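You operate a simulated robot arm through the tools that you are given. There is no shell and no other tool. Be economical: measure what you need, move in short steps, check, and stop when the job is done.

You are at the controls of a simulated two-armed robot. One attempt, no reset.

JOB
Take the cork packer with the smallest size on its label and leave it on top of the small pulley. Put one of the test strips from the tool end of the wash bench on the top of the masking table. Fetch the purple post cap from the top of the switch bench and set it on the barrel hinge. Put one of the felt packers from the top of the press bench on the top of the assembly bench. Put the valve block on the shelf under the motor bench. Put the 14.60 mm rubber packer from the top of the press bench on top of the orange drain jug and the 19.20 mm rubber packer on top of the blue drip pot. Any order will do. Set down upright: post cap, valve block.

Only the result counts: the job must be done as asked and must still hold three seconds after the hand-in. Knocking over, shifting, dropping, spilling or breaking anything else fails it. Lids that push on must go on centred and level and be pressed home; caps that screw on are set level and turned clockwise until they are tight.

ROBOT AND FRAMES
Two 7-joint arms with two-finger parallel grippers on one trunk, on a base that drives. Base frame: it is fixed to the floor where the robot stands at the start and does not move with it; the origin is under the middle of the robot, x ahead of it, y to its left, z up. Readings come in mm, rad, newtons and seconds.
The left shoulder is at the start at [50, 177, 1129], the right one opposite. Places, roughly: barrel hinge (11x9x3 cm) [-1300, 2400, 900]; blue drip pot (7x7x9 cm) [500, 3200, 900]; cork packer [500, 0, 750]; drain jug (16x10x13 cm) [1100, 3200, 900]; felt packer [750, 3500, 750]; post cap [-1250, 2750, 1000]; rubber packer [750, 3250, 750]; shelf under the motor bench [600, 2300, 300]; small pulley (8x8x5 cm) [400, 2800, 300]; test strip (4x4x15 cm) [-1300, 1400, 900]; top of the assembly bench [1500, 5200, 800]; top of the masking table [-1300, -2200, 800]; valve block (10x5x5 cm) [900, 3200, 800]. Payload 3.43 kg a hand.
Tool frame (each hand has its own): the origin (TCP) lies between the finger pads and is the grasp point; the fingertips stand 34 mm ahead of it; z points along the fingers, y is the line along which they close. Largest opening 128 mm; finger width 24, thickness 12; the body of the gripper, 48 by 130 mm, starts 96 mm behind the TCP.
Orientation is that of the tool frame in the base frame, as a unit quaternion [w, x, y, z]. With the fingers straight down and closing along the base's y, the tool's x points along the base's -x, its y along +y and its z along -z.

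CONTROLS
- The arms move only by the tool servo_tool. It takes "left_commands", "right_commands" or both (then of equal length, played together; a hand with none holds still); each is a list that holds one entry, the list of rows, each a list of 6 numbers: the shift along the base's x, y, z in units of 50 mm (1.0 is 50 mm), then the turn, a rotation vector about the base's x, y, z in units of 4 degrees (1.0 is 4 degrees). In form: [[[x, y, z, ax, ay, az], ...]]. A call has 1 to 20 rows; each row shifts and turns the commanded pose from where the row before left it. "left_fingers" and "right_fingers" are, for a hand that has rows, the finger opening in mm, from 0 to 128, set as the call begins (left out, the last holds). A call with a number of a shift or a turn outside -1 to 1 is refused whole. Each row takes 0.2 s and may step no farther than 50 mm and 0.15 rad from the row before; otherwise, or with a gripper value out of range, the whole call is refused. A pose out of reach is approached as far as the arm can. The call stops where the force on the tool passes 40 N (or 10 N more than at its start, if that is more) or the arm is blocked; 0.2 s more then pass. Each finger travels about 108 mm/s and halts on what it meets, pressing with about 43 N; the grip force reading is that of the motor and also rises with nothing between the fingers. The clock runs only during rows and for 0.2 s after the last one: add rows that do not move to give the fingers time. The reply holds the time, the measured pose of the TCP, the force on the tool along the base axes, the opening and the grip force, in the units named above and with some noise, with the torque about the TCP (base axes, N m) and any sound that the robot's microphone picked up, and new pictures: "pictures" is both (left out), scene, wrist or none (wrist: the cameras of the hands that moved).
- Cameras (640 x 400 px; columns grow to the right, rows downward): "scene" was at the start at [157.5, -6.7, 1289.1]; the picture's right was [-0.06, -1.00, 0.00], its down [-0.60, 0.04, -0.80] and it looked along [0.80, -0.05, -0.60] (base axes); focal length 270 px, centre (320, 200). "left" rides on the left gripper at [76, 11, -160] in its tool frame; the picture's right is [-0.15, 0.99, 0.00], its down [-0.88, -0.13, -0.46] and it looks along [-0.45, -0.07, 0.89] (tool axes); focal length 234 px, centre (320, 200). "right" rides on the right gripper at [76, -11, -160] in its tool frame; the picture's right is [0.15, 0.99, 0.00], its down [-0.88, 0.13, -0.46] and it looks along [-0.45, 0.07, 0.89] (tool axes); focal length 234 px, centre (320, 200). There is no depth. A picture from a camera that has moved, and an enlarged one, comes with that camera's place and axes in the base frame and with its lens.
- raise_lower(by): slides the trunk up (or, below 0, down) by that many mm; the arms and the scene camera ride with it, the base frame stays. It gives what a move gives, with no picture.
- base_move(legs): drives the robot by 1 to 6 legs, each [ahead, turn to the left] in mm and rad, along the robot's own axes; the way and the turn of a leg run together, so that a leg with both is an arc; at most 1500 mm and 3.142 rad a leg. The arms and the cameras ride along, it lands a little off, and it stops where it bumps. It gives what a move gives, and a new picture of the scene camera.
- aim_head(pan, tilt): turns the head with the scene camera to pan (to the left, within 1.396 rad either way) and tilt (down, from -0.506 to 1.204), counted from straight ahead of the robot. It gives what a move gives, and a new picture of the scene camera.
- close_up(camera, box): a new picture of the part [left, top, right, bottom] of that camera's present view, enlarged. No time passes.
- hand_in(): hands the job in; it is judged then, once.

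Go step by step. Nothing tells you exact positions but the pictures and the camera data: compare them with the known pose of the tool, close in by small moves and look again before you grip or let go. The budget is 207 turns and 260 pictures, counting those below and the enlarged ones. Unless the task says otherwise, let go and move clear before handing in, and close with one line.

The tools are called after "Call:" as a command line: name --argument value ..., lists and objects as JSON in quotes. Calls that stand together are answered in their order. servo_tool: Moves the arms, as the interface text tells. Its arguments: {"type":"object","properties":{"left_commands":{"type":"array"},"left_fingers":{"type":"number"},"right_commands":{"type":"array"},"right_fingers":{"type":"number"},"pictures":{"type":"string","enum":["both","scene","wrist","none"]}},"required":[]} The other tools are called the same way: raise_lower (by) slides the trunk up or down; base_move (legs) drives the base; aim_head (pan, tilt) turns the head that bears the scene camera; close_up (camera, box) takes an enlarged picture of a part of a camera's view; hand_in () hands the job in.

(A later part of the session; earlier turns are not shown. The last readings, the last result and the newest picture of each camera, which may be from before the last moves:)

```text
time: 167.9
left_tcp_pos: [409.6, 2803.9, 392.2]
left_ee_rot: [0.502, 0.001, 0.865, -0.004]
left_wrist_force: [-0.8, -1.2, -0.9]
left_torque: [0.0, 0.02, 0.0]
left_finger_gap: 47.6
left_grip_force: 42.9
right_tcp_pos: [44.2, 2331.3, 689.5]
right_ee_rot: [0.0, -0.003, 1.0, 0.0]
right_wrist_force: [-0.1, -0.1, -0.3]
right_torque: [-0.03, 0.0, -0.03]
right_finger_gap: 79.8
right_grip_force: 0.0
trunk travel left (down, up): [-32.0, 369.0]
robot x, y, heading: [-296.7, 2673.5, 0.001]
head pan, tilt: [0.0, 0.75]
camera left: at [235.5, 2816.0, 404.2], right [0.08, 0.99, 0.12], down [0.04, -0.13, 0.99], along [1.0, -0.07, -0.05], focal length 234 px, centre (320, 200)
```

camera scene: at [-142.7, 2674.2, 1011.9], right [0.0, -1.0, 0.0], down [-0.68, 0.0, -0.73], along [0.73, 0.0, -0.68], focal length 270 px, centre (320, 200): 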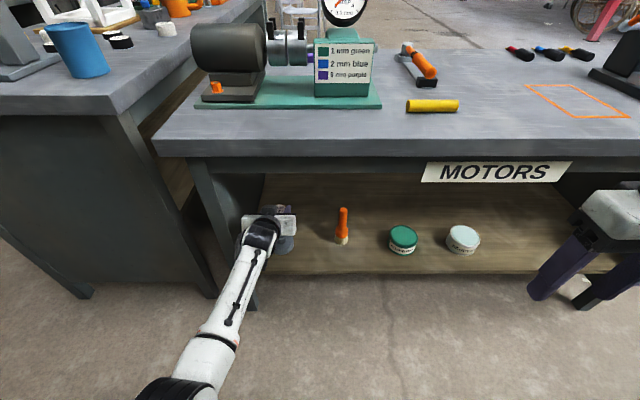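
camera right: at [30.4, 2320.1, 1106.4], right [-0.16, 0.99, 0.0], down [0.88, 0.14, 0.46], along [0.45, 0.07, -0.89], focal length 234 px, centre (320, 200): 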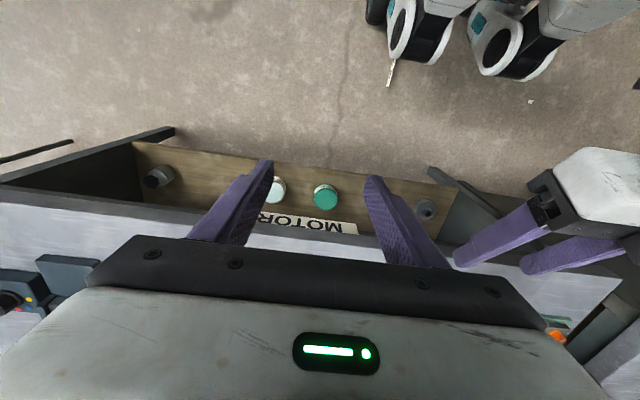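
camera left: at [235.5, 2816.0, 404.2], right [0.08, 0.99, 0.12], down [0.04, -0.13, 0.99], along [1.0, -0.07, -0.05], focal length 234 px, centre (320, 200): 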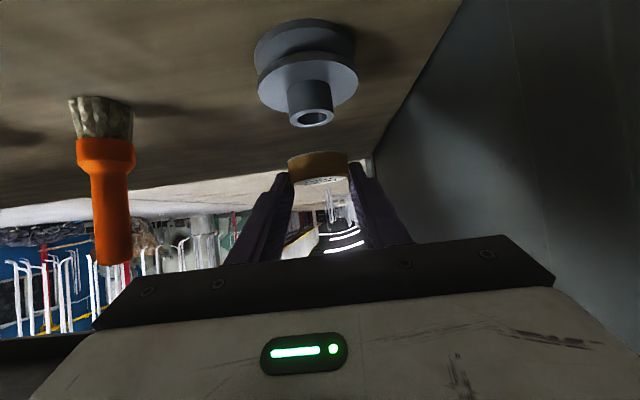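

Call:
servo_tool --left_commands '[[[-0.06, 0, -0.2, 0, 0, 0], [0, 0, -0.2, 0, 0, 0], [0, 0, -0.16, 0, 0, 0], [0, 0, 0, 0, 0, 0]]]' --left_fingers 40 --pictures "wrist"

```text
time: 168.9
left_tcp_pos: [408.3, 2805.1, 362.8]
left_ee_rot: [0.502, 0.001, 0.865, -0.004]
left_wrist_force: [-0.5, 0.3, -0.1]
left_torque: [-0.02, -0.01, -0.02]
left_finger_gap: 47.4
left_grip_force: 43.0
right_tcp_pos: [43.0, 2331.9, 688.6]
right_ee_rot: [0.0, -0.003, 1.0, 0.0]
right_wrist_force: [-0.7, -0.8, -0.2]
right_torque: [-0.03, 0.03, -0.01]
right_finger_gap: 80.0
right_grip_force: 0.1
trunk travel left (down, up): [-32.0, 369.0]
robot x, y, heading: [-293.9, 2678.8, 0.001]
head pan, tilt: [0.0, 0.75]
camera left: at [233.0, 2815.9, 376.7], right [0.08, 0.99, 0.12], down [0.04, -0.12, 0.99], along [1.0, -0.07, -0.05], focal length 234 px, centre (320, 200)
```

left: 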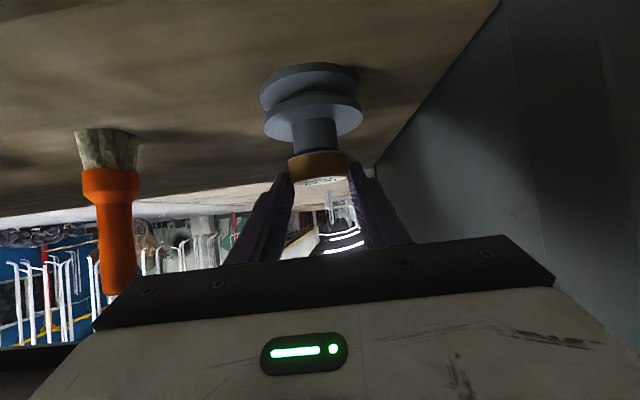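

Call:
servo_tool --left_commands '[[[0, 0, -0.05, 0, 0, 0], [0, 0, -0.05, 0, 0, 0], [0, 0, -0.04, 0, 0, 0], [0, 0, 0, 0, 0, 0]]]' --left_fingers 40 --pictures "none"

```text
time: 169.9
left_tcp_pos: [406.4, 2814.1, 359.7]
left_ee_rot: [0.507, 0.005, 0.862, 0.002]
left_wrist_force: [-5.3, -10.8, 29.5]
left_torque: [-0.34, -0.1, -0.16]
left_finger_gap: 47.5
left_grip_force: 42.6
right_tcp_pos: [42.3, 2331.1, 688.9]
right_ee_rot: [0.002, -0.003, 1.0, 0.001]
right_wrist_force: [0.6, -0.5, 0.2]
right_torque: [0.0, -0.03, 0.01]
right_finger_gap: 79.7
right_grip_force: 0.1
trunk travel left (down, up): [-32.0, 369.0]
robot x, y, heading: [-295.7, 2677.7, -0.002]
head pan, tilt: [0.0, 0.75]
```

Call:
servo_tool --left_commands '[[[0, 0, 0.04, 0, 0, 0], [0, 0, 0, 0, 0, 0]]]' --left_fingers 40 --pictures "wrist"

Call:
close_up --camera "left" --box '[240, 40, 400, 220]'

```text
time: 170.5
left_tcp_pos: [408.2, 2808.9, 358.9]
left_ee_rot: [0.503, 0.0, 0.864, -0.001]
left_wrist_force: [0.9, 1.6, 4.7]
left_torque: [0.16, -0.1, -0.01]
left_finger_gap: 47.1
left_grip_force: 43.2
right_tcp_pos: [44.2, 2331.9, 688.5]
right_ee_rot: [0.0, -0.003, 1.0, 0.0]
right_wrist_force: [-0.4, 0.6, 0.4]
right_torque: [-0.02, 0.0, 0.0]
right_finger_gap: 80.1
right_grip_force: 0.0
trunk travel left (down, up): [-32.0, 369.0]
robot x, y, heading: [-299.0, 2674.2, -0.002]
head pan, tilt: [0.0, 0.75]
camera left: at [233.2, 2820.2, 372.7], right [0.07, 0.99, 0.13], down [0.04, -0.13, 0.99], along [1.0, -0.07, -0.05], focal length 234 px, centre (320, 200)
```

left: 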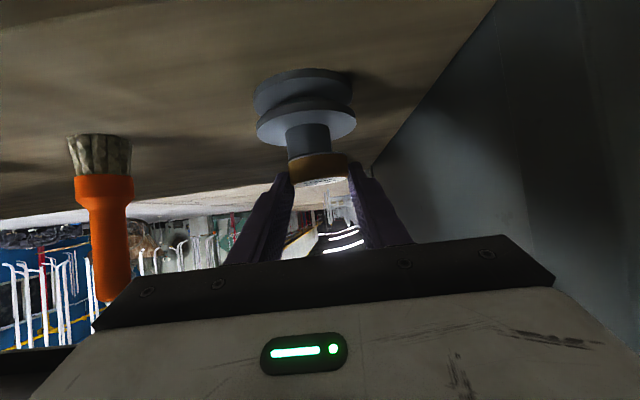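

```text
2.22 times, centred on (320, 130) of left
camera zoom: at [233.2, 2820.2, 372.7], right [0.07, 0.99, 0.13], down [0.04, -0.13, 0.99], along [1.0, -0.07, -0.05], focal length 520 px, centre (320, 356)
```

zoom: 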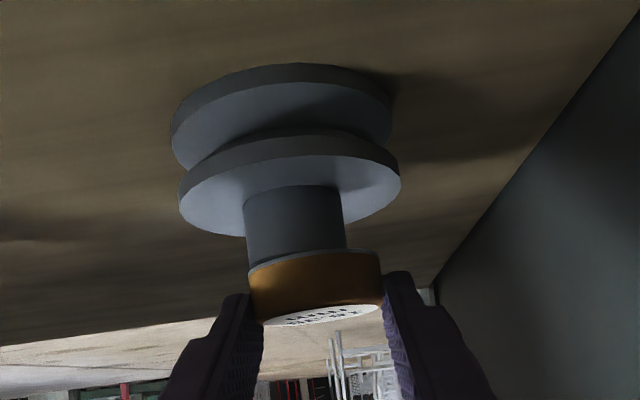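

The cork is on the hub but about 7 mm off in y. I'll lift slightly, recentre and set down again more gently.

Call:
servo_tool --left_commands '[[[0, 0, 0.08, 0, 0, 0], [0, -0.11, 0, 0, 0, 0], [0, 0, 0, 0, 0, 0], [0, 0, -0.03, 0, 0, 0], [0, 0, 0, 0, 0, 0]]]' --left_fingers 40 --pictures "none"

Call:
close_up --camera "left" --box '[240, 40, 400, 220]'

```text
time: 171.7
left_tcp_pos: [405.4, 2812.8, 358.8]
left_ee_rot: [0.504, 0.005, 0.864, 0.006]
left_wrist_force: [-6.3, -10.7, 30.8]
left_torque: [-0.47, -0.18, -0.21]
left_finger_gap: 47.3
left_grip_force: 43.0
right_tcp_pos: [41.7, 2331.4, 689.8]
right_ee_rot: [0.002, -0.003, 1.0, 0.001]
right_wrist_force: [-0.4, 0.3, 0.0]
right_torque: [0.0, -0.05, -0.01]
right_finger_gap: 79.7
right_grip_force: 0.1
trunk travel left (down, up): [-32.0, 369.0]
robot x, y, heading: [-295.1, 2679.0, 0.005]
head pan, tilt: [0.0, 0.75]
```

```text
2.22 times, centred on (320, 130) of left
camera zoom: at [230.6, 2823.3, 371.5], right [0.07, 0.99, 0.14], down [0.03, -0.14, 0.99], along [1.0, -0.07, -0.04], focal length 520 px, centre (320, 356)
```

zoom: 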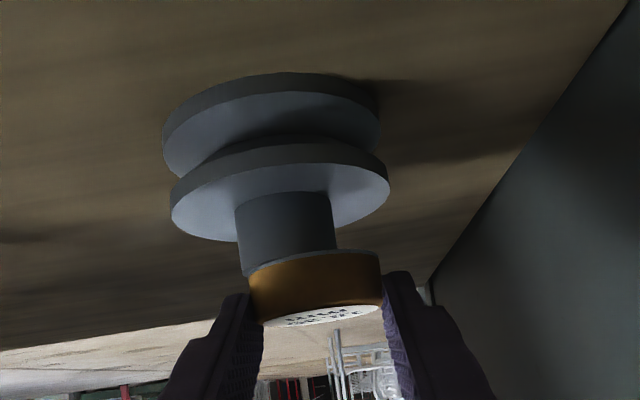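

Call:
servo_tool --left_commands '[[[0, 0, 0.1, 0, 0, 0], [0, 0, 0.1, 0, 0, 0], [0, 0, 0, 0, 0, 0]]]' --left_fingers 40 --pictures "wrist"

```text
time: 172.5
left_tcp_pos: [406.1, 2798.7, 371.2]
left_ee_rot: [0.501, 0.002, 0.865, -0.005]
left_wrist_force: [0.0, -0.1, -0.5]
left_torque: [0.01, 0.0, -0.02]
left_finger_gap: 47.5
left_grip_force: 42.8
right_tcp_pos: [44.0, 2332.0, 690.5]
right_ee_rot: [0.0, -0.003, 1.0, 0.0]
right_wrist_force: [0.9, 0.5, 0.4]
right_torque: [-0.01, 0.01, 0.0]
right_finger_gap: 80.0
right_grip_force: 0.2
trunk travel left (down, up): [-32.0, 369.0]
robot x, y, heading: [-297.9, 2673.9, 0.002]
head pan, tilt: [0.0, 0.75]
camera left: at [231.4, 2810.2, 384.0], right [0.08, 0.99, 0.12], down [0.04, -0.12, 0.99], along [1.0, -0.07, -0.05], focal length 234 px, centre (320, 200)
```

left: 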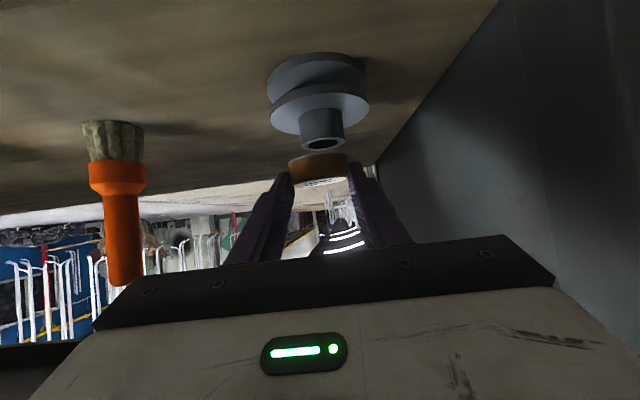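

The pulley hasn't shifted. I'll align at y≈2804 and lower in 1–2 mm steps.

Call:
servo_tool --left_commands '[[[0, 0.1, -0.08, 0, 0, 0], [0, 0, -0.06, 0, 0, 0], [0, 0, 0, 0, 0, 0]]]' --left_fingers 40 --pictures "none"

Call:
close_up --camera "left" --box '[240, 40, 400, 220]'

```text
time: 173.3
left_tcp_pos: [407.2, 2803.2, 364.5]
left_ee_rot: [0.502, 0.001, 0.865, -0.004]
left_wrist_force: [0.1, -0.7, -0.7]
left_torque: [0.0, 0.04, -0.02]
left_finger_gap: 47.5
left_grip_force: 43.1
right_tcp_pos: [42.9, 2330.9, 688.9]
right_ee_rot: [0.001, -0.003, 1.0, 0.0]
right_wrist_force: [-0.5, -0.4, 0.9]
right_torque: [0.02, -0.02, -0.01]
right_finger_gap: 79.8
right_grip_force: 0.0
trunk travel left (down, up): [-32.0, 369.0]
robot x, y, heading: [-292.7, 2675.7, 0.003]
head pan, tilt: [0.0, 0.75]
```

```text
2.22 times, centred on (320, 130) of left
camera zoom: at [232.1, 2815.1, 377.1], right [0.08, 0.99, 0.12], down [0.04, -0.12, 0.99], along [1.0, -0.07, -0.05], focal length 520 px, centre (320, 356)
```

zoom: 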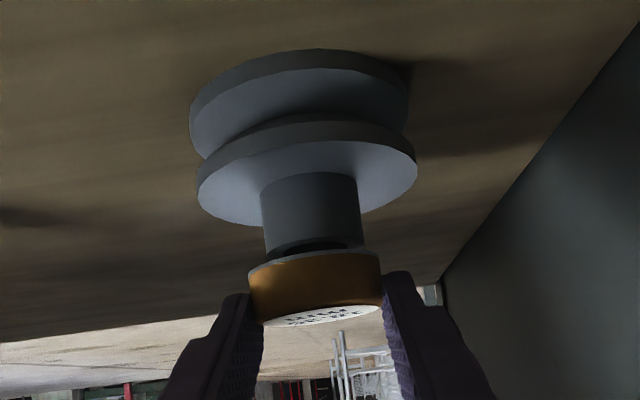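

Call:
servo_tool --left_commands '[[[0, 0, -0.03, 0, 0, 0], [0, 0, 0, 0, 0, 0]]]' --left_fingers 40 --pictures "none"

Call:
servo_tool --left_commands '[[[0, 0, -0.03, 0, 0, 0], [0, 0, 0, 0, 0, 0]]]' --left_fingers 40 --pictures "none"

```text
time: 173.9
left_tcp_pos: [407.7, 2803.4, 363.9]
left_ee_rot: [0.501, 0.001, 0.865, -0.004]
left_wrist_force: [0.5, -0.8, -0.5]
left_torque: [-0.02, 0.01, 0.03]
left_finger_gap: 47.3
left_grip_force: 43.1
right_tcp_pos: [43.9, 2331.7, 688.6]
right_ee_rot: [0.0, -0.003, 1.0, 0.0]
right_wrist_force: [-0.9, -0.9, -1.4]
right_torque: [-0.02, -0.07, 0.04]
right_finger_gap: 80.1
right_grip_force: 0.0
trunk travel left (down, up): [-32.0, 369.0]
robot x, y, heading: [-294.4, 2677.0, 0.001]
head pan, tilt: [0.0, 0.75]
```

```text
time: 174.5
left_tcp_pos: [406.6, 2802.7, 362.9]
left_ee_rot: [0.502, 0.002, 0.865, -0.004]
left_wrist_force: [-0.7, -0.8, -0.2]
left_torque: [-0.02, -0.01, 0.04]
left_finger_gap: 47.6
left_grip_force: 42.9
right_tcp_pos: [44.2, 2331.1, 689.4]
right_ee_rot: [0.0, -0.003, 1.0, 0.0]
right_wrist_force: [0.4, 0.4, 0.2]
right_torque: [0.01, 0.02, 0.0]
right_finger_gap: 79.8
right_grip_force: 0.0
trunk travel left (down, up): [-32.0, 369.0]
robot x, y, heading: [-296.8, 2672.8, 0.005]
head pan, tilt: [0.0, 0.75]
```

Call:
servo_tool --left_commands '[[[0, 0, -0.03, 0, 0, 0], [0, 0, 0, 0, 0, 0]]]' --left_fingers 40 --pictures "none"

Call:
servo_tool --left_commands '[[[0, 0, -0.02, 0, 0, 0], [0, 0, 0, 0, 0, 0]]]' --left_fingers 40 --pictures "none"

Call:
close_up --camera "left" --box '[240, 40, 400, 220]'

```text
time: 175.1
left_tcp_pos: [405.7, 2806.7, 359.6]
left_ee_rot: [0.502, 0.001, 0.865, -0.002]
left_wrist_force: [-0.8, 1.5, 3.7]
left_torque: [0.1, -0.07, 0.01]
left_finger_gap: 47.2
left_grip_force: 42.7
right_tcp_pos: [44.0, 2332.5, 689.7]
right_ee_rot: [0.0, -0.004, 1.0, 0.0]
right_wrist_force: [-0.3, -0.2, 0.8]
right_torque: [0.0, 0.01, 0.02]
right_finger_gap: 80.0
right_grip_force: 0.0
trunk travel left (down, up): [-32.0, 369.0]
robot x, y, heading: [-295.9, 2677.1, -0.001]
head pan, tilt: [0.0, 0.75]
```

```text
time: 175.7
left_tcp_pos: [406.3, 2806.7, 359.9]
left_ee_rot: [0.503, 0.002, 0.864, -0.001]
left_wrist_force: [-1.7, -5.2, 13.1]
left_torque: [-0.01, -0.14, -0.08]
left_finger_gap: 47.6
left_grip_force: 43.4
right_tcp_pos: [43.4, 2330.7, 689.2]
right_ee_rot: [0.001, -0.003, 1.0, 0.0]
right_wrist_force: [-0.1, 0.0, 0.1]
right_torque: [0.02, -0.01, 0.04]
right_finger_gap: 80.0
right_grip_force: 0.1
trunk travel left (down, up): [-32.0, 369.0]
robot x, y, heading: [-296.9, 2676.3, 0.002]
head pan, tilt: [0.0, 0.75]
```

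```text
2.22 times, centred on (320, 130) of left
camera zoom: at [231.8, 2818.3, 372.3], right [0.08, 0.99, 0.13], down [0.04, -0.13, 0.99], along [1.0, -0.07, -0.05], focal length 520 px, centre (320, 356)
```

zoom: 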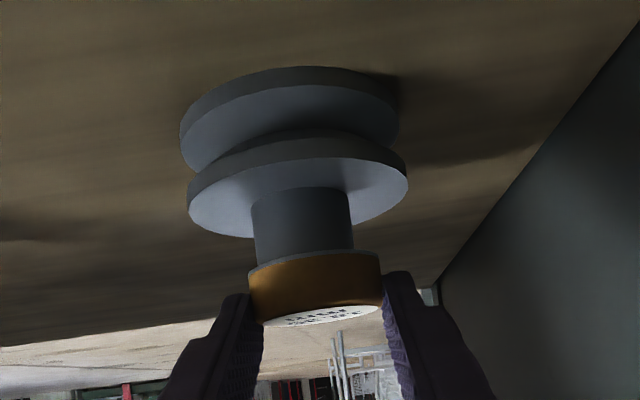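

Call:
servo_tool --left_commands '[[[0, 0, 0.02, 0, 0, 0], [0, 0, 0, 0, 0, 0], [0, 0, 0, 0, 0, 0]]]' --left_fingers 80 --pictures "wrist"

```text
time: 176.5
left_tcp_pos: [406.8, 2807.9, 359.8]
left_ee_rot: [0.502, 0.002, 0.865, -0.003]
left_wrist_force: [-0.2, 0.1, 0.0]
left_torque: [-0.02, -0.02, -0.03]
left_finger_gap: 79.9
left_grip_force: 0.1
right_tcp_pos: [43.1, 2332.3, 690.2]
right_ee_rot: [0.0, -0.004, 1.0, 0.0]
right_wrist_force: [0.5, 0.6, 0.1]
right_torque: [-0.01, 0.0, 0.0]
right_finger_gap: 80.0
right_grip_force: 0.0
trunk travel left (down, up): [-32.0, 369.0]
robot x, y, heading: [-296.5, 2672.3, -0.001]
head pan, tilt: [0.0, 0.75]
camera left: at [232.4, 2817.6, 372.9], right [0.08, 0.99, 0.12], down [0.04, -0.13, 0.99], along [1.0, -0.07, -0.05], focal length 234 px, centre (320, 200)
```

left: 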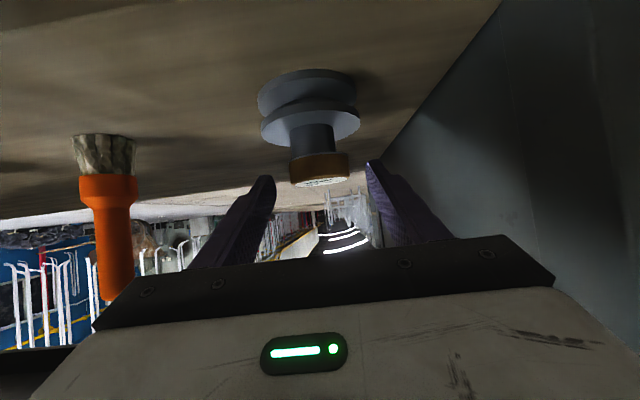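

The cork sits on the pulley hub. I'll lift the fingers clear and drive back out.

Call:
servo_tool --left_commands '[[[0, 0, 0.4, 0, 0, 0], [0, 0, 0.4, 0, 0, 0], [-0.3, 0, 0.3, 0, 0, 0]]]' --left_fingers 80 --pictures "none"

Call:
base_move --legs '[[-220, 0]]'

Call:
raise_lower --by 250

```text
time: 177.3
left_tcp_pos: [392.1, 2802.4, 414.5]
left_ee_rot: [0.501, 0.001, 0.866, -0.005]
left_wrist_force: [-0.5, 0.2, 0.4]
left_torque: [-0.03, -0.01, 0.0]
left_finger_gap: 79.8
left_grip_force: 0.1
right_tcp_pos: [44.0, 2332.2, 688.9]
right_ee_rot: [0.0, -0.003, 1.0, 0.0]
right_wrist_force: [0.5, 0.6, -0.3]
right_torque: [-0.02, -0.03, 0.03]
right_finger_gap: 79.9
right_grip_force: 0.1
trunk travel left (down, up): [-32.0, 369.0]
robot x, y, heading: [-294.8, 2676.1, -0.002]
head pan, tilt: [0.0, 0.75]
```

```text
time: 179.0
left_tcp_pos: [171.3, 2802.5, 414.4]
left_ee_rot: [0.502, 0.002, 0.865, -0.004]
left_wrist_force: [0.1, 0.0, 0.0]
left_torque: [0.03, -0.02, -0.01]
left_finger_gap: 80.2
left_grip_force: 0.1
right_tcp_pos: [-176.2, 2329.8, 688.9]
right_ee_rot: [0.001, -0.002, 1.0, -0.001]
right_wrist_force: [0.7, 0.2, -0.2]
right_torque: [-0.02, 0.0, -0.03]
right_finger_gap: 79.8
right_grip_force: 0.1
trunk travel left (down, up): [-32.0, 369.0]
robot x, y, heading: [-520.2, 2673.6, -0.004]
head pan, tilt: [0.0, 0.75]
camera scene: at [-363.1, 2673.7, 1011.9], right [0.0, -1.0, 0.0], down [-0.68, 0.0, -0.73], along [0.73, 0.0, -0.68], focal length 270 px, centre (320, 200)
```

scene: 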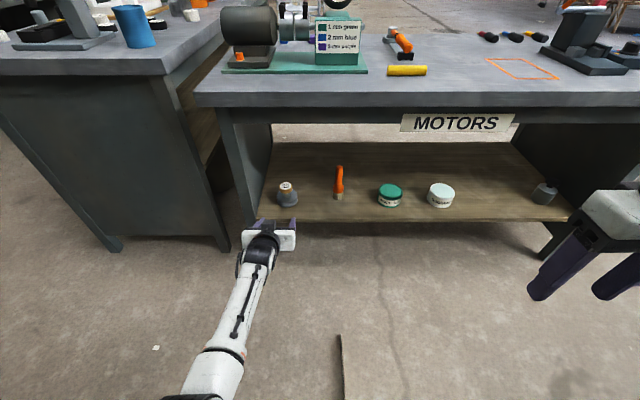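

```text
time: 181.6
left_tcp_pos: [171.7, 2802.6, 665.2]
left_ee_rot: [0.501, 0.001, 0.865, -0.003]
left_wrist_force: [-0.7, 0.0, -0.3]
left_torque: [0.0, 0.03, 0.05]
left_finger_gap: 80.1
left_grip_force: 0.1
right_tcp_pos: [-177.2, 2331.2, 939.2]
right_ee_rot: [0.0, -0.002, 1.0, 0.001]
right_wrist_force: [0.1, -0.1, 0.0]
right_torque: [0.0, -0.02, 0.01]
right_finger_gap: 79.8
right_grip_force: 0.0
trunk travel left (down, up): [-282.0, 119.0]
robot x, y, heading: [-515.3, 2675.6, -0.001]
head pan, tilt: [0.0, 0.75]
```

The cork is placed. I'll bring the left hand back to the vertical carry pose, then drive round to the north side of the press bench.

Call:
servo_tool --left_commands '[[[-0.1, 0.03, 0.4, 0, 1, 0], [-0.1, 0.03, 0.4, 0, 1, 0], [-0.1, 0.03, 0.4, 0, 1, 0], [-0.1, 0.03, 0.4, 0, 1, 0], [-0.1, 0.03, 0.4, 0, 1, 0], [-0.1, 0.03, 0.4, 0, 1, 0], [-0.1, 0.03, 0.4, 0, 1, 0], [-0.1, 0.03, 0.4, 0, 1, 0], [-0.1, 0.03, 0.4, 0, 1, 0], [-0.1, 0.03, 0.4, 0, 1, 0], [-0.1, 0.03, 0.4, 0, 1, 0], [-0.1, 0.03, 0.4, 0, 1, 0], [-0.1, 0.03, 0.4, 0, 1, 0], [-0.1, 0.03, 0.4, 0, 1, 0], [-0.1, 0.03, 0.4, 0, 1, 0]]]' --left_fingers 80 --pictures "none"

Call:
raise_lower --by 110

```text
time: 184.8
left_tcp_pos: [100.8, 2842.3, 960.7]
left_ee_rot: [-0.002, -0.013, 1.0, 0.002]
left_wrist_force: [0.5, 0.2, 0.9]
left_torque: [0.04, 0.0, 0.05]
left_finger_gap: 79.9
left_grip_force: 0.1
right_tcp_pos: [-177.3, 2331.6, 939.6]
right_ee_rot: [0.0, -0.002, 1.0, 0.0]
right_wrist_force: [-0.8, -0.2, 0.5]
right_torque: [0.04, -0.04, 0.02]
right_finger_gap: 80.1
right_grip_force: 0.0
trunk travel left (down, up): [-282.0, 119.0]
robot x, y, heading: [-519.1, 2675.9, -0.0]
head pan, tilt: [0.0, 0.75]
```

```text
time: 186.2
left_tcp_pos: [100.7, 2840.4, 1075.9]
left_ee_rot: [0.003, -0.013, 1.0, -0.002]
left_wrist_force: [0.6, -0.3, 0.0]
left_torque: [-0.02, 0.02, -0.04]
left_finger_gap: 80.0
left_grip_force: 0.1
right_tcp_pos: [-175.9, 2329.7, 1049.1]
right_ee_rot: [-0.001, -0.003, 1.0, 0.0]
right_wrist_force: [0.5, -0.3, 0.2]
right_torque: [0.02, -0.03, -0.02]
right_finger_gap: 80.0
right_grip_force: 0.0
trunk travel left (down, up): [-392.0, 9.0]
robot x, y, heading: [-515.9, 2675.1, 0.001]
head pan, tilt: [0.0, 0.75]
```

Call:
servo_tool --left_commands '[[[-0.9, 0, 0, 0, 0, 0], [-0.9, 0, 0, 0, 0, 0], [-0.9, 0, 0, 0, 0, 0], [-0.9, 0, 0, 0, 0, 0], [-0.9, 0, 0, 0, 0, 0]]]' --pictures "none"

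Call:
aim_head --pan 0 --tilt 0.4

Call:
base_move --legs '[[0, 1.571], [1350, 0], [0, -1.571]]'

```text
time: 187.4
left_tcp_pos: [100.7, 2852.8, 1071.4]
left_ee_rot: [0.008, -0.014, 1.0, -0.004]
left_wrist_force: [0.1, 0.6, 0.3]
left_torque: [-0.01, 0.02, 0.02]
left_finger_gap: 79.9
left_grip_force: 0.1
left hand out of reach, approached as far as the arm can: row 1, 2, 3, 4, 5
right_tcp_pos: [-177.1, 2331.7, 1049.6]
right_ee_rot: [0.0, -0.002, 1.0, -0.001]
right_wrist_force: [0.3, 0.3, -0.4]
right_torque: [-0.01, 0.03, 0.02]
right_finger_gap: 79.9
right_grip_force: 0.0
trunk travel left (down, up): [-392.0, 9.0]
robot x, y, heading: [-519.7, 2673.4, 0.005]
head pan, tilt: [0.0, 0.75]
```

```text
time: 188.2
left_tcp_pos: [100.4, 2853.7, 1068.2]
left_ee_rot: [0.005, -0.014, 1.0, -0.001]
left_wrist_force: [0.6, 0.8, -0.9]
left_torque: [0.01, 0.0, 0.01]
left_finger_gap: 79.8
left_grip_force: 0.1
right_tcp_pos: [-177.2, 2330.4, 1048.7]
right_ee_rot: [-0.001, -0.002, 1.0, -0.001]
right_wrist_force: [-0.5, -0.4, 0.5]
right_torque: [-0.01, -0.04, -0.01]
right_finger_gap: 80.2
right_grip_force: 0.0
trunk travel left (down, up): [-392.0, 9.0]
robot x, y, heading: [-518.2, 2677.3, 0.001]
head pan, tilt: [0.0, 0.4]
camera scene: at [-353.3, 2673.7, 1402.9], right [0.0, -1.0, 0.0], down [-0.39, 0.0, -0.92], along [0.92, 0.0, -0.39], focal length 270 px, centre (320, 200)
```

scene: 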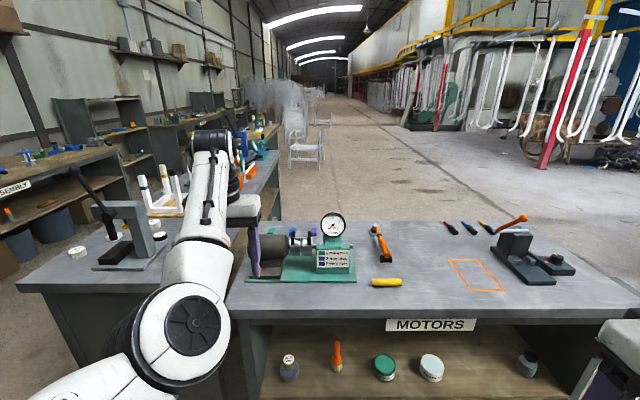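

```text
time: 202.7
left_tcp_pos: [69.1, 4264.3, 1065.7]
left_ee_rot: [0.003, -0.038, 0.999, -0.001]
left_wrist_force: [0.6, -0.2, -0.5]
left_torque: [-0.03, -0.01, 0.0]
left_finger_gap: 79.8
left_grip_force: 0.0
right_tcp_pos: [-180.2, 3728.1, 1049.3]
right_ee_rot: [0.0, -0.028, 1.0, 0.0]
right_wrist_force: [0.6, -0.5, 0.5]
right_torque: [-0.01, -0.02, -0.06]
right_finger_gap: 79.9
right_grip_force: 0.1
trunk travel left (down, up): [-392.0, 9.0]
robot x, y, heading: [-534.7, 4058.1, 0.052]
head pan, tilt: [0.0, 0.4]
camera scene: at [-373.4, 4061.6, 1403.0], right [0.05, -1.0, 0.0], down [-0.39, -0.02, -0.92], along [0.92, 0.05, -0.39], focal length 270 px, centre (320, 200)
```

scene: 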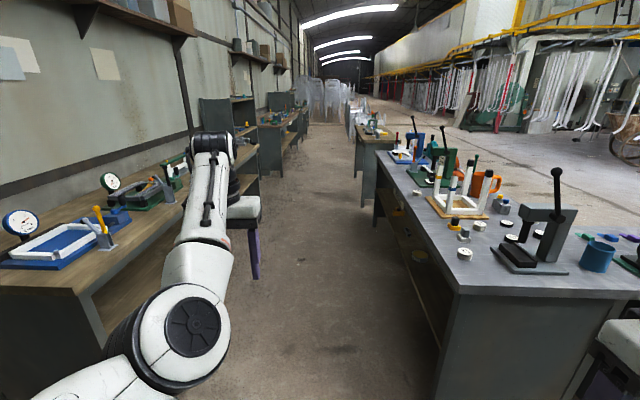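

Call:
close_up --camera "scene" --box '[380, 120, 640, 300]'

Call:
servo_tool --left_commands '[[[0, 0.5, -0.5, 0, 0, 0], [0, 0.5, -0.5, 0, 0, 0], [-0.3, 0.5, -0.5, 0, 0, 0], [-0.5, 0.2, -0.5, 0, 0, 0]]]' --pictures "scene"

```text
2.22 times, centred on (510, 210) of scene
camera zoom: at [-373.4, 4061.6, 1403.0], right [0.05, -1.0, 0.0], down [-0.39, -0.02, -0.92], along [0.92, 0.05, -0.39], focal length 600 px, centre (-102, 178)
```

zoom: 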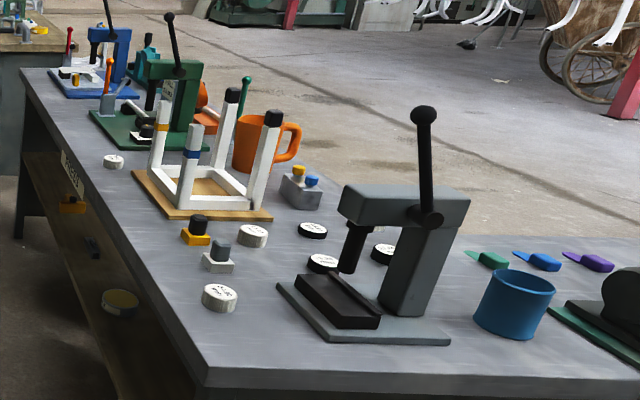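

```text
time: 203.7
left_tcp_pos: [29.7, 4348.4, 965.9]
left_ee_rot: [0.005, -0.04, 0.999, -0.001]
left_wrist_force: [0.8, 0.2, 0.9]
left_torque: [0.0, -0.01, -0.03]
left_finger_gap: 79.9
left_grip_force: 0.1
right_tcp_pos: [-180.3, 3728.7, 1049.1]
right_ee_rot: [0.0, -0.028, 1.0, 0.0]
right_wrist_force: [-0.4, 0.1, 0.5]
right_torque: [-0.02, 0.0, -0.02]
right_finger_gap: 80.0
right_grip_force: 0.2
trunk travel left (down, up): [-392.0, 9.0]
robot x, y, heading: [-535.8, 4054.0, 0.052]
head pan, tilt: [0.0, 0.4]
camera scene: at [-373.6, 4061.4, 1403.1], right [0.05, -1.0, 0.0], down [-0.39, -0.02, -0.92], along [0.92, 0.05, -0.39], focal length 270 px, centre (320, 200)
```

scene: 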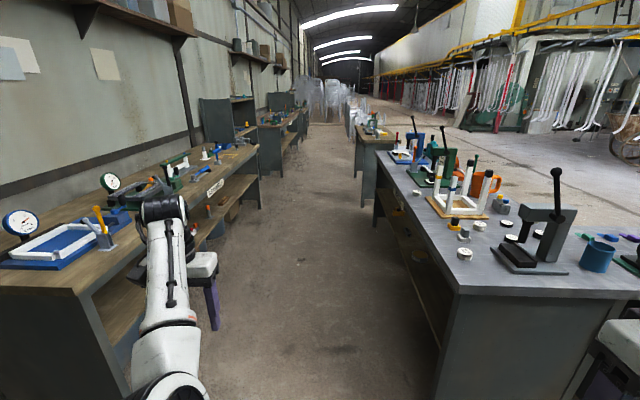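

Felts have white sides and rubbers black sides. The valve block, orange jug and blue pot are visible. I'll retract the left hand further and drive to the west end of the press bench to read the rubber labels.

Call:
servo_tool --left_commands '[[[-0.6, 0.2, -0.3, 0, 0, 0], [-0.7, 0.1, -0.2, 0, 0, 0], [-0.8, -0.2, 0, 0, 0, 0], [-0.8, -0.3, 0.1, 0, 0, 0], [-0.8, -0.3, 0.3, 0, 0, 0]]]' --pictures "none"

Call:
base_move --legs '[[0, -1.62], [730, 0], [0, 1.571], [250, 0]]'

```text
time: 205.1
left_tcp_pos: [-86.1, 4417.5, 897.9]
left_ee_rot: [0.004, -0.066, 0.997, 0.025]
left_wrist_force: [-0.4, -0.4, -0.4]
left_torque: [0.0, -0.03, 0.02]
left_finger_gap: 79.9
left_grip_force: 0.0
left hand out of reach, approached as far as the arm can: row 2, 3, 4, 5
right_tcp_pos: [-180.0, 3728.2, 1049.7]
right_ee_rot: [0.0, -0.028, 1.0, 0.0]
right_wrist_force: [-0.4, -0.3, 0.2]
right_torque: [0.02, 0.0, -0.02]
right_finger_gap: 80.0
right_grip_force: 0.0
trunk travel left (down, up): [-392.0, 9.0]
robot x, y, heading: [-538.4, 4054.1, 0.048]
head pan, tilt: [0.0, 0.4]
stopped in row 5 (left hand): the arm was blocked; the commanded pose is now the measured one
```

```text
time: 218.1
left_tcp_pos: [192.6, 3679.3, 898.3]
left_ee_rot: [0.005, -0.038, 0.999, 0.025]
left_wrist_force: [1.0, -0.7, -0.5]
left_torque: [0.0, -0.02, 0.01]
left_finger_gap: 80.0
left_grip_force: 0.0
right_tcp_pos: [61.0, 2997.6, 1048.5]
right_ee_rot: [0.0, -0.001, 1.0, 0.0]
right_wrist_force: [0.5, 0.6, -0.8]
right_torque: [0.04, 0.0, 0.01]
right_finger_gap: 80.1
right_grip_force: 0.1
trunk travel left (down, up): [-392.0, 9.0]
robot x, y, heading: [-275.1, 3338.8, 0.003]
head pan, tilt: [0.0, 0.4]
camera scene: at [-114.4, 3340.6, 1402.9], right [0.0, -1.0, 0.0], down [-0.39, 0.0, -0.92], along [0.92, 0.0, -0.39], focal length 270 px, centre (320, 200)
```

scene: 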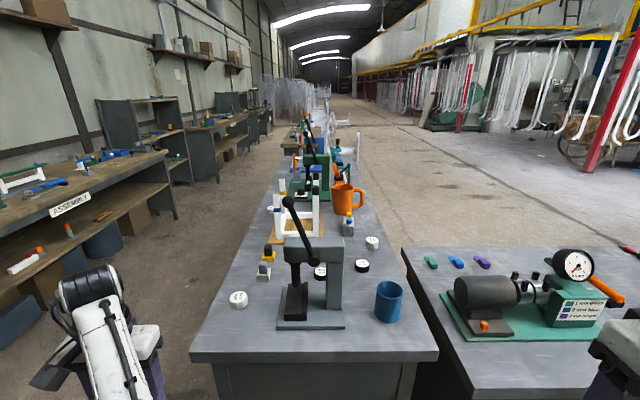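

Call:
aim_head --pan 0 --tilt 0.6

Call:
close_up --camera "scene" --box '[220, 120, 420, 270]'

```text
time: 218.9
left_tcp_pos: [190.4, 3679.5, 897.8]
left_ee_rot: [0.004, -0.039, 0.999, 0.025]
left_wrist_force: [-0.9, -0.5, -1.0]
left_torque: [0.02, 0.0, -0.01]
left_finger_gap: 79.9
left_grip_force: 0.0
right_tcp_pos: [60.2, 2996.3, 1050.1]
right_ee_rot: [0.0, 0.0, 1.0, 0.0]
right_wrist_force: [0.2, 0.5, -0.5]
right_torque: [0.01, -0.01, 0.02]
right_finger_gap: 80.1
right_grip_force: 0.0
trunk travel left (down, up): [-392.0, 9.0]
robot x, y, heading: [-277.2, 3340.9, -0.001]
head pan, tilt: [0.0, 0.6]
camera scene: at [-119.3, 3340.6, 1384.8], right [0.0, -1.0, 0.0], down [-0.56, 0.0, -0.83], along [0.83, 0.0, -0.56], focal length 270 px, centre (320, 200)
```

scene: 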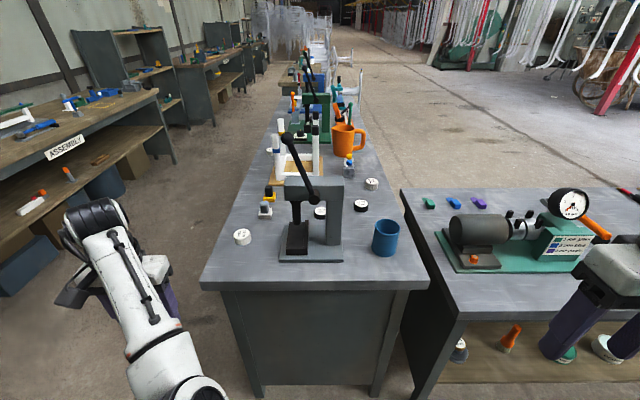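

```text
2.67 times, centred on (320, 195) of scene
camera zoom: at [-119.3, 3340.6, 1384.8], right [0.0, -1.0, 0.0], down [-0.56, 0.0, -0.83], along [0.83, 0.0, -0.56], focal length 720 px, centre (320, 213)
```

zoom: 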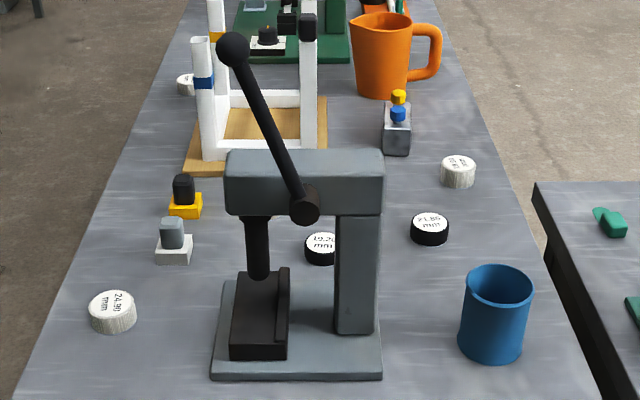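

I can read a 19.20 mm rubber (partly behind the press) and a 21.85 mm one. The third rubber is hidden, so I'll raise the left hand, drive closer and use the right wrist camera from above.

Call:
servo_tool --left_commands '[[[0, 0, 0.5, 0, 0, 0], [0, 0, 0.5, 0, 0, 0], [0, 0, 0.5, 0, 0, 0], [0, 0, 0.5, 0, 0, 0]]]' --right_commands '[[[0, 0, 0.5, 0, 0, 0], [0, 0, 0.5, 0, 0, 0], [0, 0, 0.2, 0, 0, 0], [0, 0, 0, 0, 0, 0]]]' --pictures "none"

Call:
base_move --legs '[[270, 0]]'

```text
time: 219.6
left_tcp_pos: [130.4, 3720.8, 879.1]
left_ee_rot: [-0.095, -0.061, 0.992, 0.055]
left_wrist_force: [-0.5, -0.1, -0.4]
left_torque: [-0.02, -0.02, -0.01]
left_finger_gap: 80.2
left_grip_force: 0.0
left hand out of reach, approached as far as the arm can: row 2, 3
right_tcp_pos: [61.7, 2998.0, 1103.2]
right_ee_rot: [0.001, 0.0, 1.0, 0.0]
right_wrist_force: [0.1, 0.6, -0.9]
right_torque: [0.0, -0.03, 0.02]
right_finger_gap: 79.8
right_grip_force: 0.0
trunk travel left (down, up): [-392.0, 9.0]
robot x, y, heading: [-280.0, 3342.7, 0.0]
head pan, tilt: [0.0, 0.6]
stopped in row 3 (left hand): the arm was blocked; the commanded pose is now the measured one
```

```text
time: 221.5
left_tcp_pos: [396.9, 3722.9, 879.6]
left_ee_rot: [-0.094, -0.063, 0.992, 0.054]
left_wrist_force: [0.2, -0.5, 0.3]
left_torque: [0.05, 0.03, 0.03]
left_finger_gap: 80.0
left_grip_force: 0.1
right_tcp_pos: [332.4, 3001.3, 1104.6]
right_ee_rot: [0.001, -0.005, 1.0, 0.0]
right_wrist_force: [0.0, -0.1, 0.4]
right_torque: [0.0, 0.04, -0.02]
right_finger_gap: 79.8
right_grip_force: 0.0
trunk travel left (down, up): [-392.0, 9.0]
robot x, y, heading: [-11.4, 3340.7, 0.001]
head pan, tilt: [0.0, 0.6]
camera scene: at [149.5, 3342.2, 1384.7], right [0.01, -1.0, 0.0], down [-0.57, 0.0, -0.82], along [0.82, 0.0, -0.57], focal length 270 px, centre (320, 200)
```

scene: 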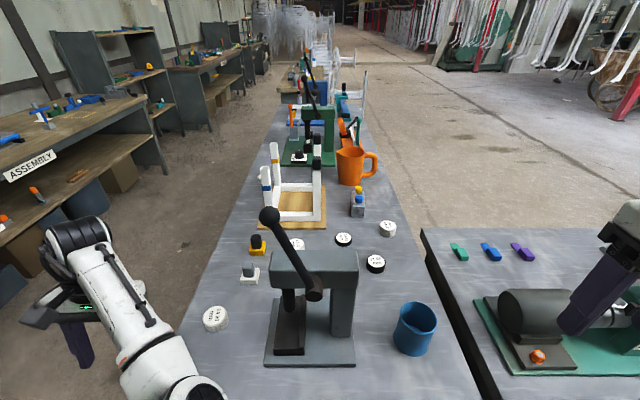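

Call:
close_up --camera "scene" --box '[230, 180, 410, 290]'

Call:
close_up --camera "right" --box '[240, 0, 640, 250]'

```text
3.56 times, centred on (320, 235) of scene
camera zoom: at [149.5, 3342.2, 1384.7], right [0.01, -1.0, 0.0], down [-0.57, 0.0, -0.82], along [0.82, 0.0, -0.57], focal length 959 px, centre (320, 76)
```

zoom: 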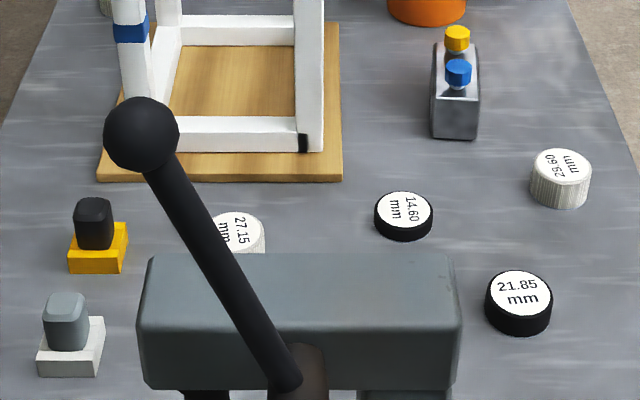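

```text
1.60 times, centred on (440, 125) of right
camera zoom: at [256.9, 2987.9, 1262.1], right [-0.16, 0.99, 0.0], down [0.88, 0.14, 0.46], along [0.45, 0.07, -0.89], focal length 375 px, centre (128, 320)
```

zoom: 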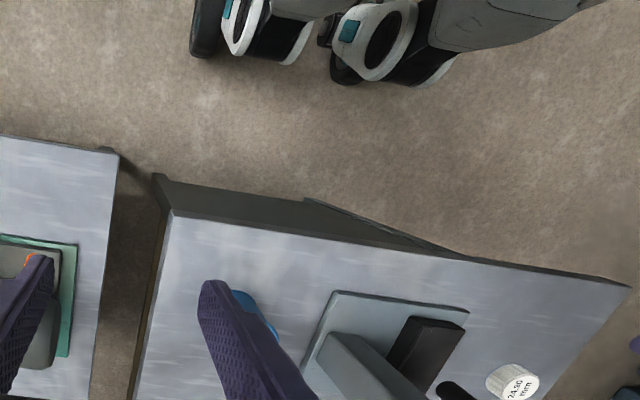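

Labels: 14.60 at ≈(754, 3272), 21.85 at ≈(661, 3189), and 19.20 behind the press at ≈(632, 3338). Before continuing I'll back off into free space and get the left arm out of its awkward elbow-down posture.

Call:
base_move --legs '[[-380, 0]]'

Call:
servo_tool --left_commands '[[[0.5, 0.3, 0.5, 0, 0, 0], [0.5, 0.3, 0.5, 0, 0, 0], [0.5, 0.3, 0.5, 0, 0, 0], [0.5, 0.2, 0.6, 0, 0, 0], [0.3, 0, 0.8, 0, 0, 0], [0.2, 0, 0.8, 0, 0, 0], [0, 0, 0.8, 0, 0, 0], [0, 0, 0.8, 0, 0, 0]]]' --pictures "scene"

```text
time: 223.9
left_tcp_pos: [14.4, 3720.9, 879.7]
left_ee_rot: [-0.093, -0.064, 0.992, 0.054]
left_wrist_force: [0.7, -0.7, -0.7]
left_torque: [0.02, -0.02, 0.02]
left_finger_gap: 80.1
left_grip_force: 0.1
right_tcp_pos: [-49.4, 2998.7, 1104.0]
right_ee_rot: [0.001, -0.005, 1.0, 0.0]
right_wrist_force: [-0.7, -1.0, 0.5]
right_torque: [0.02, -0.03, 0.03]
right_finger_gap: 79.7
right_grip_force: 0.1
trunk travel left (down, up): [-392.0, 9.0]
robot x, y, heading: [-393.3, 3341.8, 0.003]
head pan, tilt: [0.0, 0.6]
camera scene: at [-233.2, 3340.3, 1384.9], right [0.01, -1.0, 0.0], down [-0.56, 0.0, -0.83], along [0.83, 0.01, -0.56], focal length 270 px, centre (320, 200)
```

scene: 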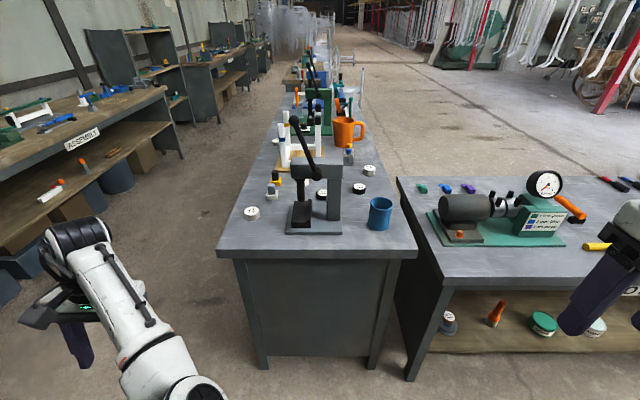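

```text
time: 225.7
left_tcp_pos: [137.5, 3776.7, 1144.2]
left_ee_rot: [-0.093, -0.064, 0.992, 0.054]
left_wrist_force: [0.2, -0.4, 0.0]
left_torque: [0.01, -0.02, 0.01]
left_finger_gap: 80.1
left_grip_force: 0.0
right_tcp_pos: [-49.6, 2999.5, 1103.3]
right_ee_rot: [0.001, -0.006, 1.0, 0.0]
right_wrist_force: [0.4, 0.7, 0.2]
right_torque: [0.01, -0.01, 0.02]
right_finger_gap: 80.3
right_grip_force: 0.0
trunk travel left (down, up): [-392.0, 9.0]
robot x, y, heading: [-393.4, 3341.4, 0.005]
head pan, tilt: [0.0, 0.6]
camera scene: at [-233.2, 3340.2, 1384.8], right [0.01, -1.0, 0.0], down [-0.56, 0.0, -0.83], along [0.83, 0.01, -0.56], focal length 270 px, centre (320, 200)
```

scene: 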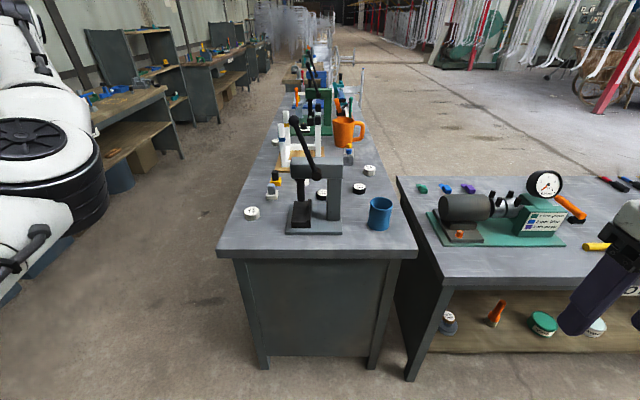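

Call:
servo_tool --left_commands '[[[-0.6, -0.5, 0, -0.34, -0.54, -0.34], [-0.6, -0.5, 0, -0.34, -0.54, -0.34], [-0.6, -0.5, 0, -0.34, -0.54, -0.34], [-0.6, -0.5, 0, -0.34, -0.54, -0.34], [-0.6, -0.5, 0, -0.34, -0.54, -0.34]]]' --pictures "none"

```text
time: 226.9
left_tcp_pos: [-20.9, 3750.7, 1149.9]
left_ee_rot: [0.002, -0.015, 1.0, -0.007]
left_wrist_force: [-1.2, -0.6, 0.3]
left_torque: [-0.03, -0.07, 0.0]
left_finger_gap: 79.9
left_grip_force: 0.0
left hand out of reach, approached as far as the arm can: row 3, 4, 5
right_tcp_pos: [-50.3, 2998.7, 1103.7]
right_ee_rot: [0.002, -0.006, 1.0, 0.0]
right_wrist_force: [-1.1, 1.2, 0.0]
right_torque: [-0.01, -0.02, 0.0]
right_finger_gap: 79.9
right_grip_force: 0.0
trunk travel left (down, up): [-392.0, 9.0]
robot x, y, heading: [-391.9, 3338.3, 0.003]
head pan, tilt: [0.0, 0.6]
```

Call:
servo_tool --left_commands '[[[0.6, -0.6, 0, 0, 0, 0], [0.6, -0.6, 0, 0, 0, 0], [0.6, -0.6, 0, 0, 0, 0], [0.3, -0.6, 0, 0, 0, 0], [0, -0.6, 0, 0, 0, 0], [-0.5, -0.3, 0, 0, 0, 0], [-0.7, 0, 0, 0, 0, 0], [-0.7, 0, 0, 0, 0, 0]]]' --pictures "scene"

```text
time: 228.7
left_tcp_pos: [-66.9, 3752.9, 1152.9]
left_ee_rot: [0.003, -0.015, 1.0, -0.008]
left_wrist_force: [-0.5, -0.1, -1.2]
left_torque: [-0.03, -0.04, -0.01]
left_finger_gap: 79.8
left_grip_force: 0.0
left hand out of reach, approached as far as the arm can: row 1, 2, 3, 4, 5, 6, 7
right_tcp_pos: [-50.3, 2997.7, 1102.3]
right_ee_rot: [0.001, -0.005, 1.0, 0.001]
right_wrist_force: [-0.1, 0.1, 0.8]
right_torque: [-0.04, -0.02, -0.02]
right_finger_gap: 79.8
right_grip_force: 0.1
trunk travel left (down, up): [-392.0, 9.0]
robot x, y, heading: [-389.5, 3341.1, 0.009]
head pan, tilt: [0.0, 0.6]
camera scene: at [-233.4, 3340.3, 1384.9], right [0.01, -1.0, 0.0], down [-0.56, 0.0, -0.83], along [0.83, 0.0, -0.56], focal length 270 px, centre (320, 200)
```

scene: 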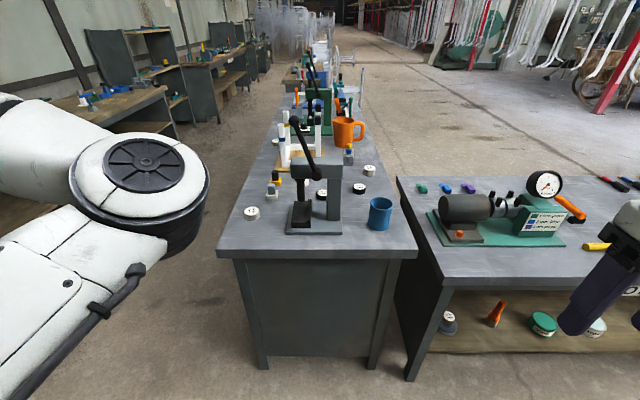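

Call:
servo_tool --left_commands '[[[0.9, 0, -0.1, 0, 0, 0], [0.9, 0, -0.1, 0, 0, 0], [0.9, 0, -0.1, 0, 0, 0], [0.9, -0.1, -0.1, 0, 0, 0], [0.9, -0.3, -0.1, 0, 0, 0], [0.6, -0.6, 0, 0, 0, 0], [0.4, -0.8, 0, 0, 0, 0], [0, -0.9, 0, 0, 0, 0], [0, -0.9, 0, 0, 0, 0]]]' --pictures "scene"

```text
time: 230.7
left_tcp_pos: [213.5, 3563.1, 1130.4]
left_ee_rot: [0.0, -0.005, 1.0, -0.005]
left_wrist_force: [0.4, -0.5, -0.6]
left_torque: [0.03, 0.02, 0.01]
left_finger_gap: 80.0
left_grip_force: 0.1
right_tcp_pos: [-50.1, 2997.6, 1103.2]
right_ee_rot: [0.001, -0.005, 1.0, 0.0]
right_wrist_force: [0.4, 0.2, -0.2]
right_torque: [-0.01, 0.02, -0.02]
right_finger_gap: 79.8
right_grip_force: 0.2
trunk travel left (down, up): [-392.0, 9.0]
robot x, y, heading: [-392.6, 3339.4, 0.009]
head pan, tilt: [0.0, 0.6]
camera scene: at [-232.7, 3339.6, 1384.8], right [0.01, -1.0, 0.0], down [-0.56, 0.0, -0.83], along [0.83, 0.01, -0.56], focal length 270 px, centre (320, 200)
```

scene: 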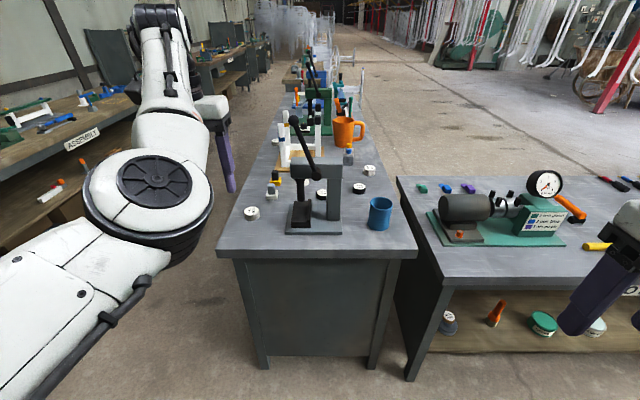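

The left arm stays awkward, so I'll park it out to the left and work with the right arm.

Call:
servo_tool --left_commands '[[[0, 0.9, 0, 0, 0, 0], [0, 0.9, 0, 0, 0, 0], [-0.4, 0.8, 0, 0, 0, 0], [-0.6, 0.6, 0, 0, 0, 0], [-0.9, 0.3, 0.1, 0, 0, 0], [-0.9, 0.1, 0.1, 0, 0, 0], [-0.9, 0, 0.1, 0, 0, 0], [-0.9, 0, 0.1, 0, 0, 0], [-0.9, 0, 0.1, 0, 0, 0]]]' --pictures "none"

Call:
base_move --legs '[[0, -1.571], [100, 0], [0, 1.571], [455, 0]]'

```text
time: 232.7
left_tcp_pos: [-65.5, 3751.1, 1153.4]
left_ee_rot: [0.002, -0.015, 1.0, -0.008]
left_wrist_force: [0.3, 0.3, 0.3]
left_torque: [0.0, 0.0, -0.01]
left_finger_gap: 80.1
left_grip_force: 0.2
right_tcp_pos: [-49.6, 2998.5, 1102.9]
right_ee_rot: [0.0, -0.005, 1.0, 0.0]
right_wrist_force: [-0.1, -0.5, 1.2]
right_torque: [0.03, -0.02, 0.0]
right_finger_gap: 80.2
right_grip_force: 0.0
trunk travel left (down, up): [-392.0, 9.0]
robot x, y, heading: [-388.5, 3339.8, 0.005]
head pan, tilt: [0.0, 0.6]
```

```text
time: 243.7
left_tcp_pos: [365.3, 3703.1, 1153.5]
left_ee_rot: [0.001, -0.048, 0.999, -0.006]
left_wrist_force: [0.1, 0.2, -0.3]
left_torque: [0.0, 0.02, -0.01]
left_finger_gap: 79.7
left_grip_force: 0.1
right_tcp_pos: [429.2, 2952.2, 1102.6]
right_ee_rot: [0.001, -0.037, 0.999, 0.0]
right_wrist_force: [0.4, -0.5, 0.0]
right_torque: [-0.01, 0.0, 0.01]
right_finger_gap: 79.9
right_grip_force: 0.0
trunk travel left (down, up): [-392.0, 9.0]
robot x, y, heading: [64.4, 3272.2, 0.071]
head pan, tilt: [0.0, 0.6]
camera scene: at [224.9, 3282.3, 1384.7], right [0.07, -1.0, 0.0], down [-0.56, -0.04, -0.82], along [0.82, 0.06, -0.57], focal length 270 px, centre (320, 200)
```

scene: 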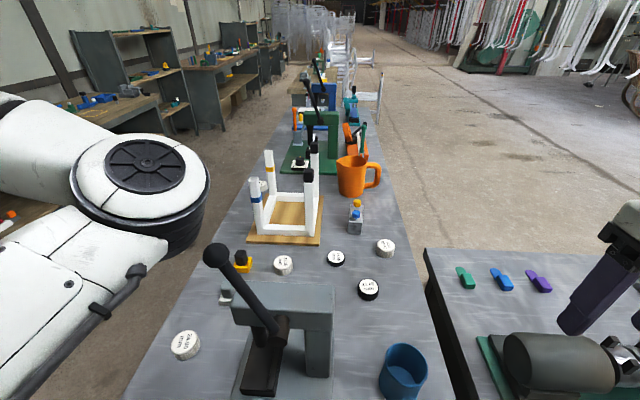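

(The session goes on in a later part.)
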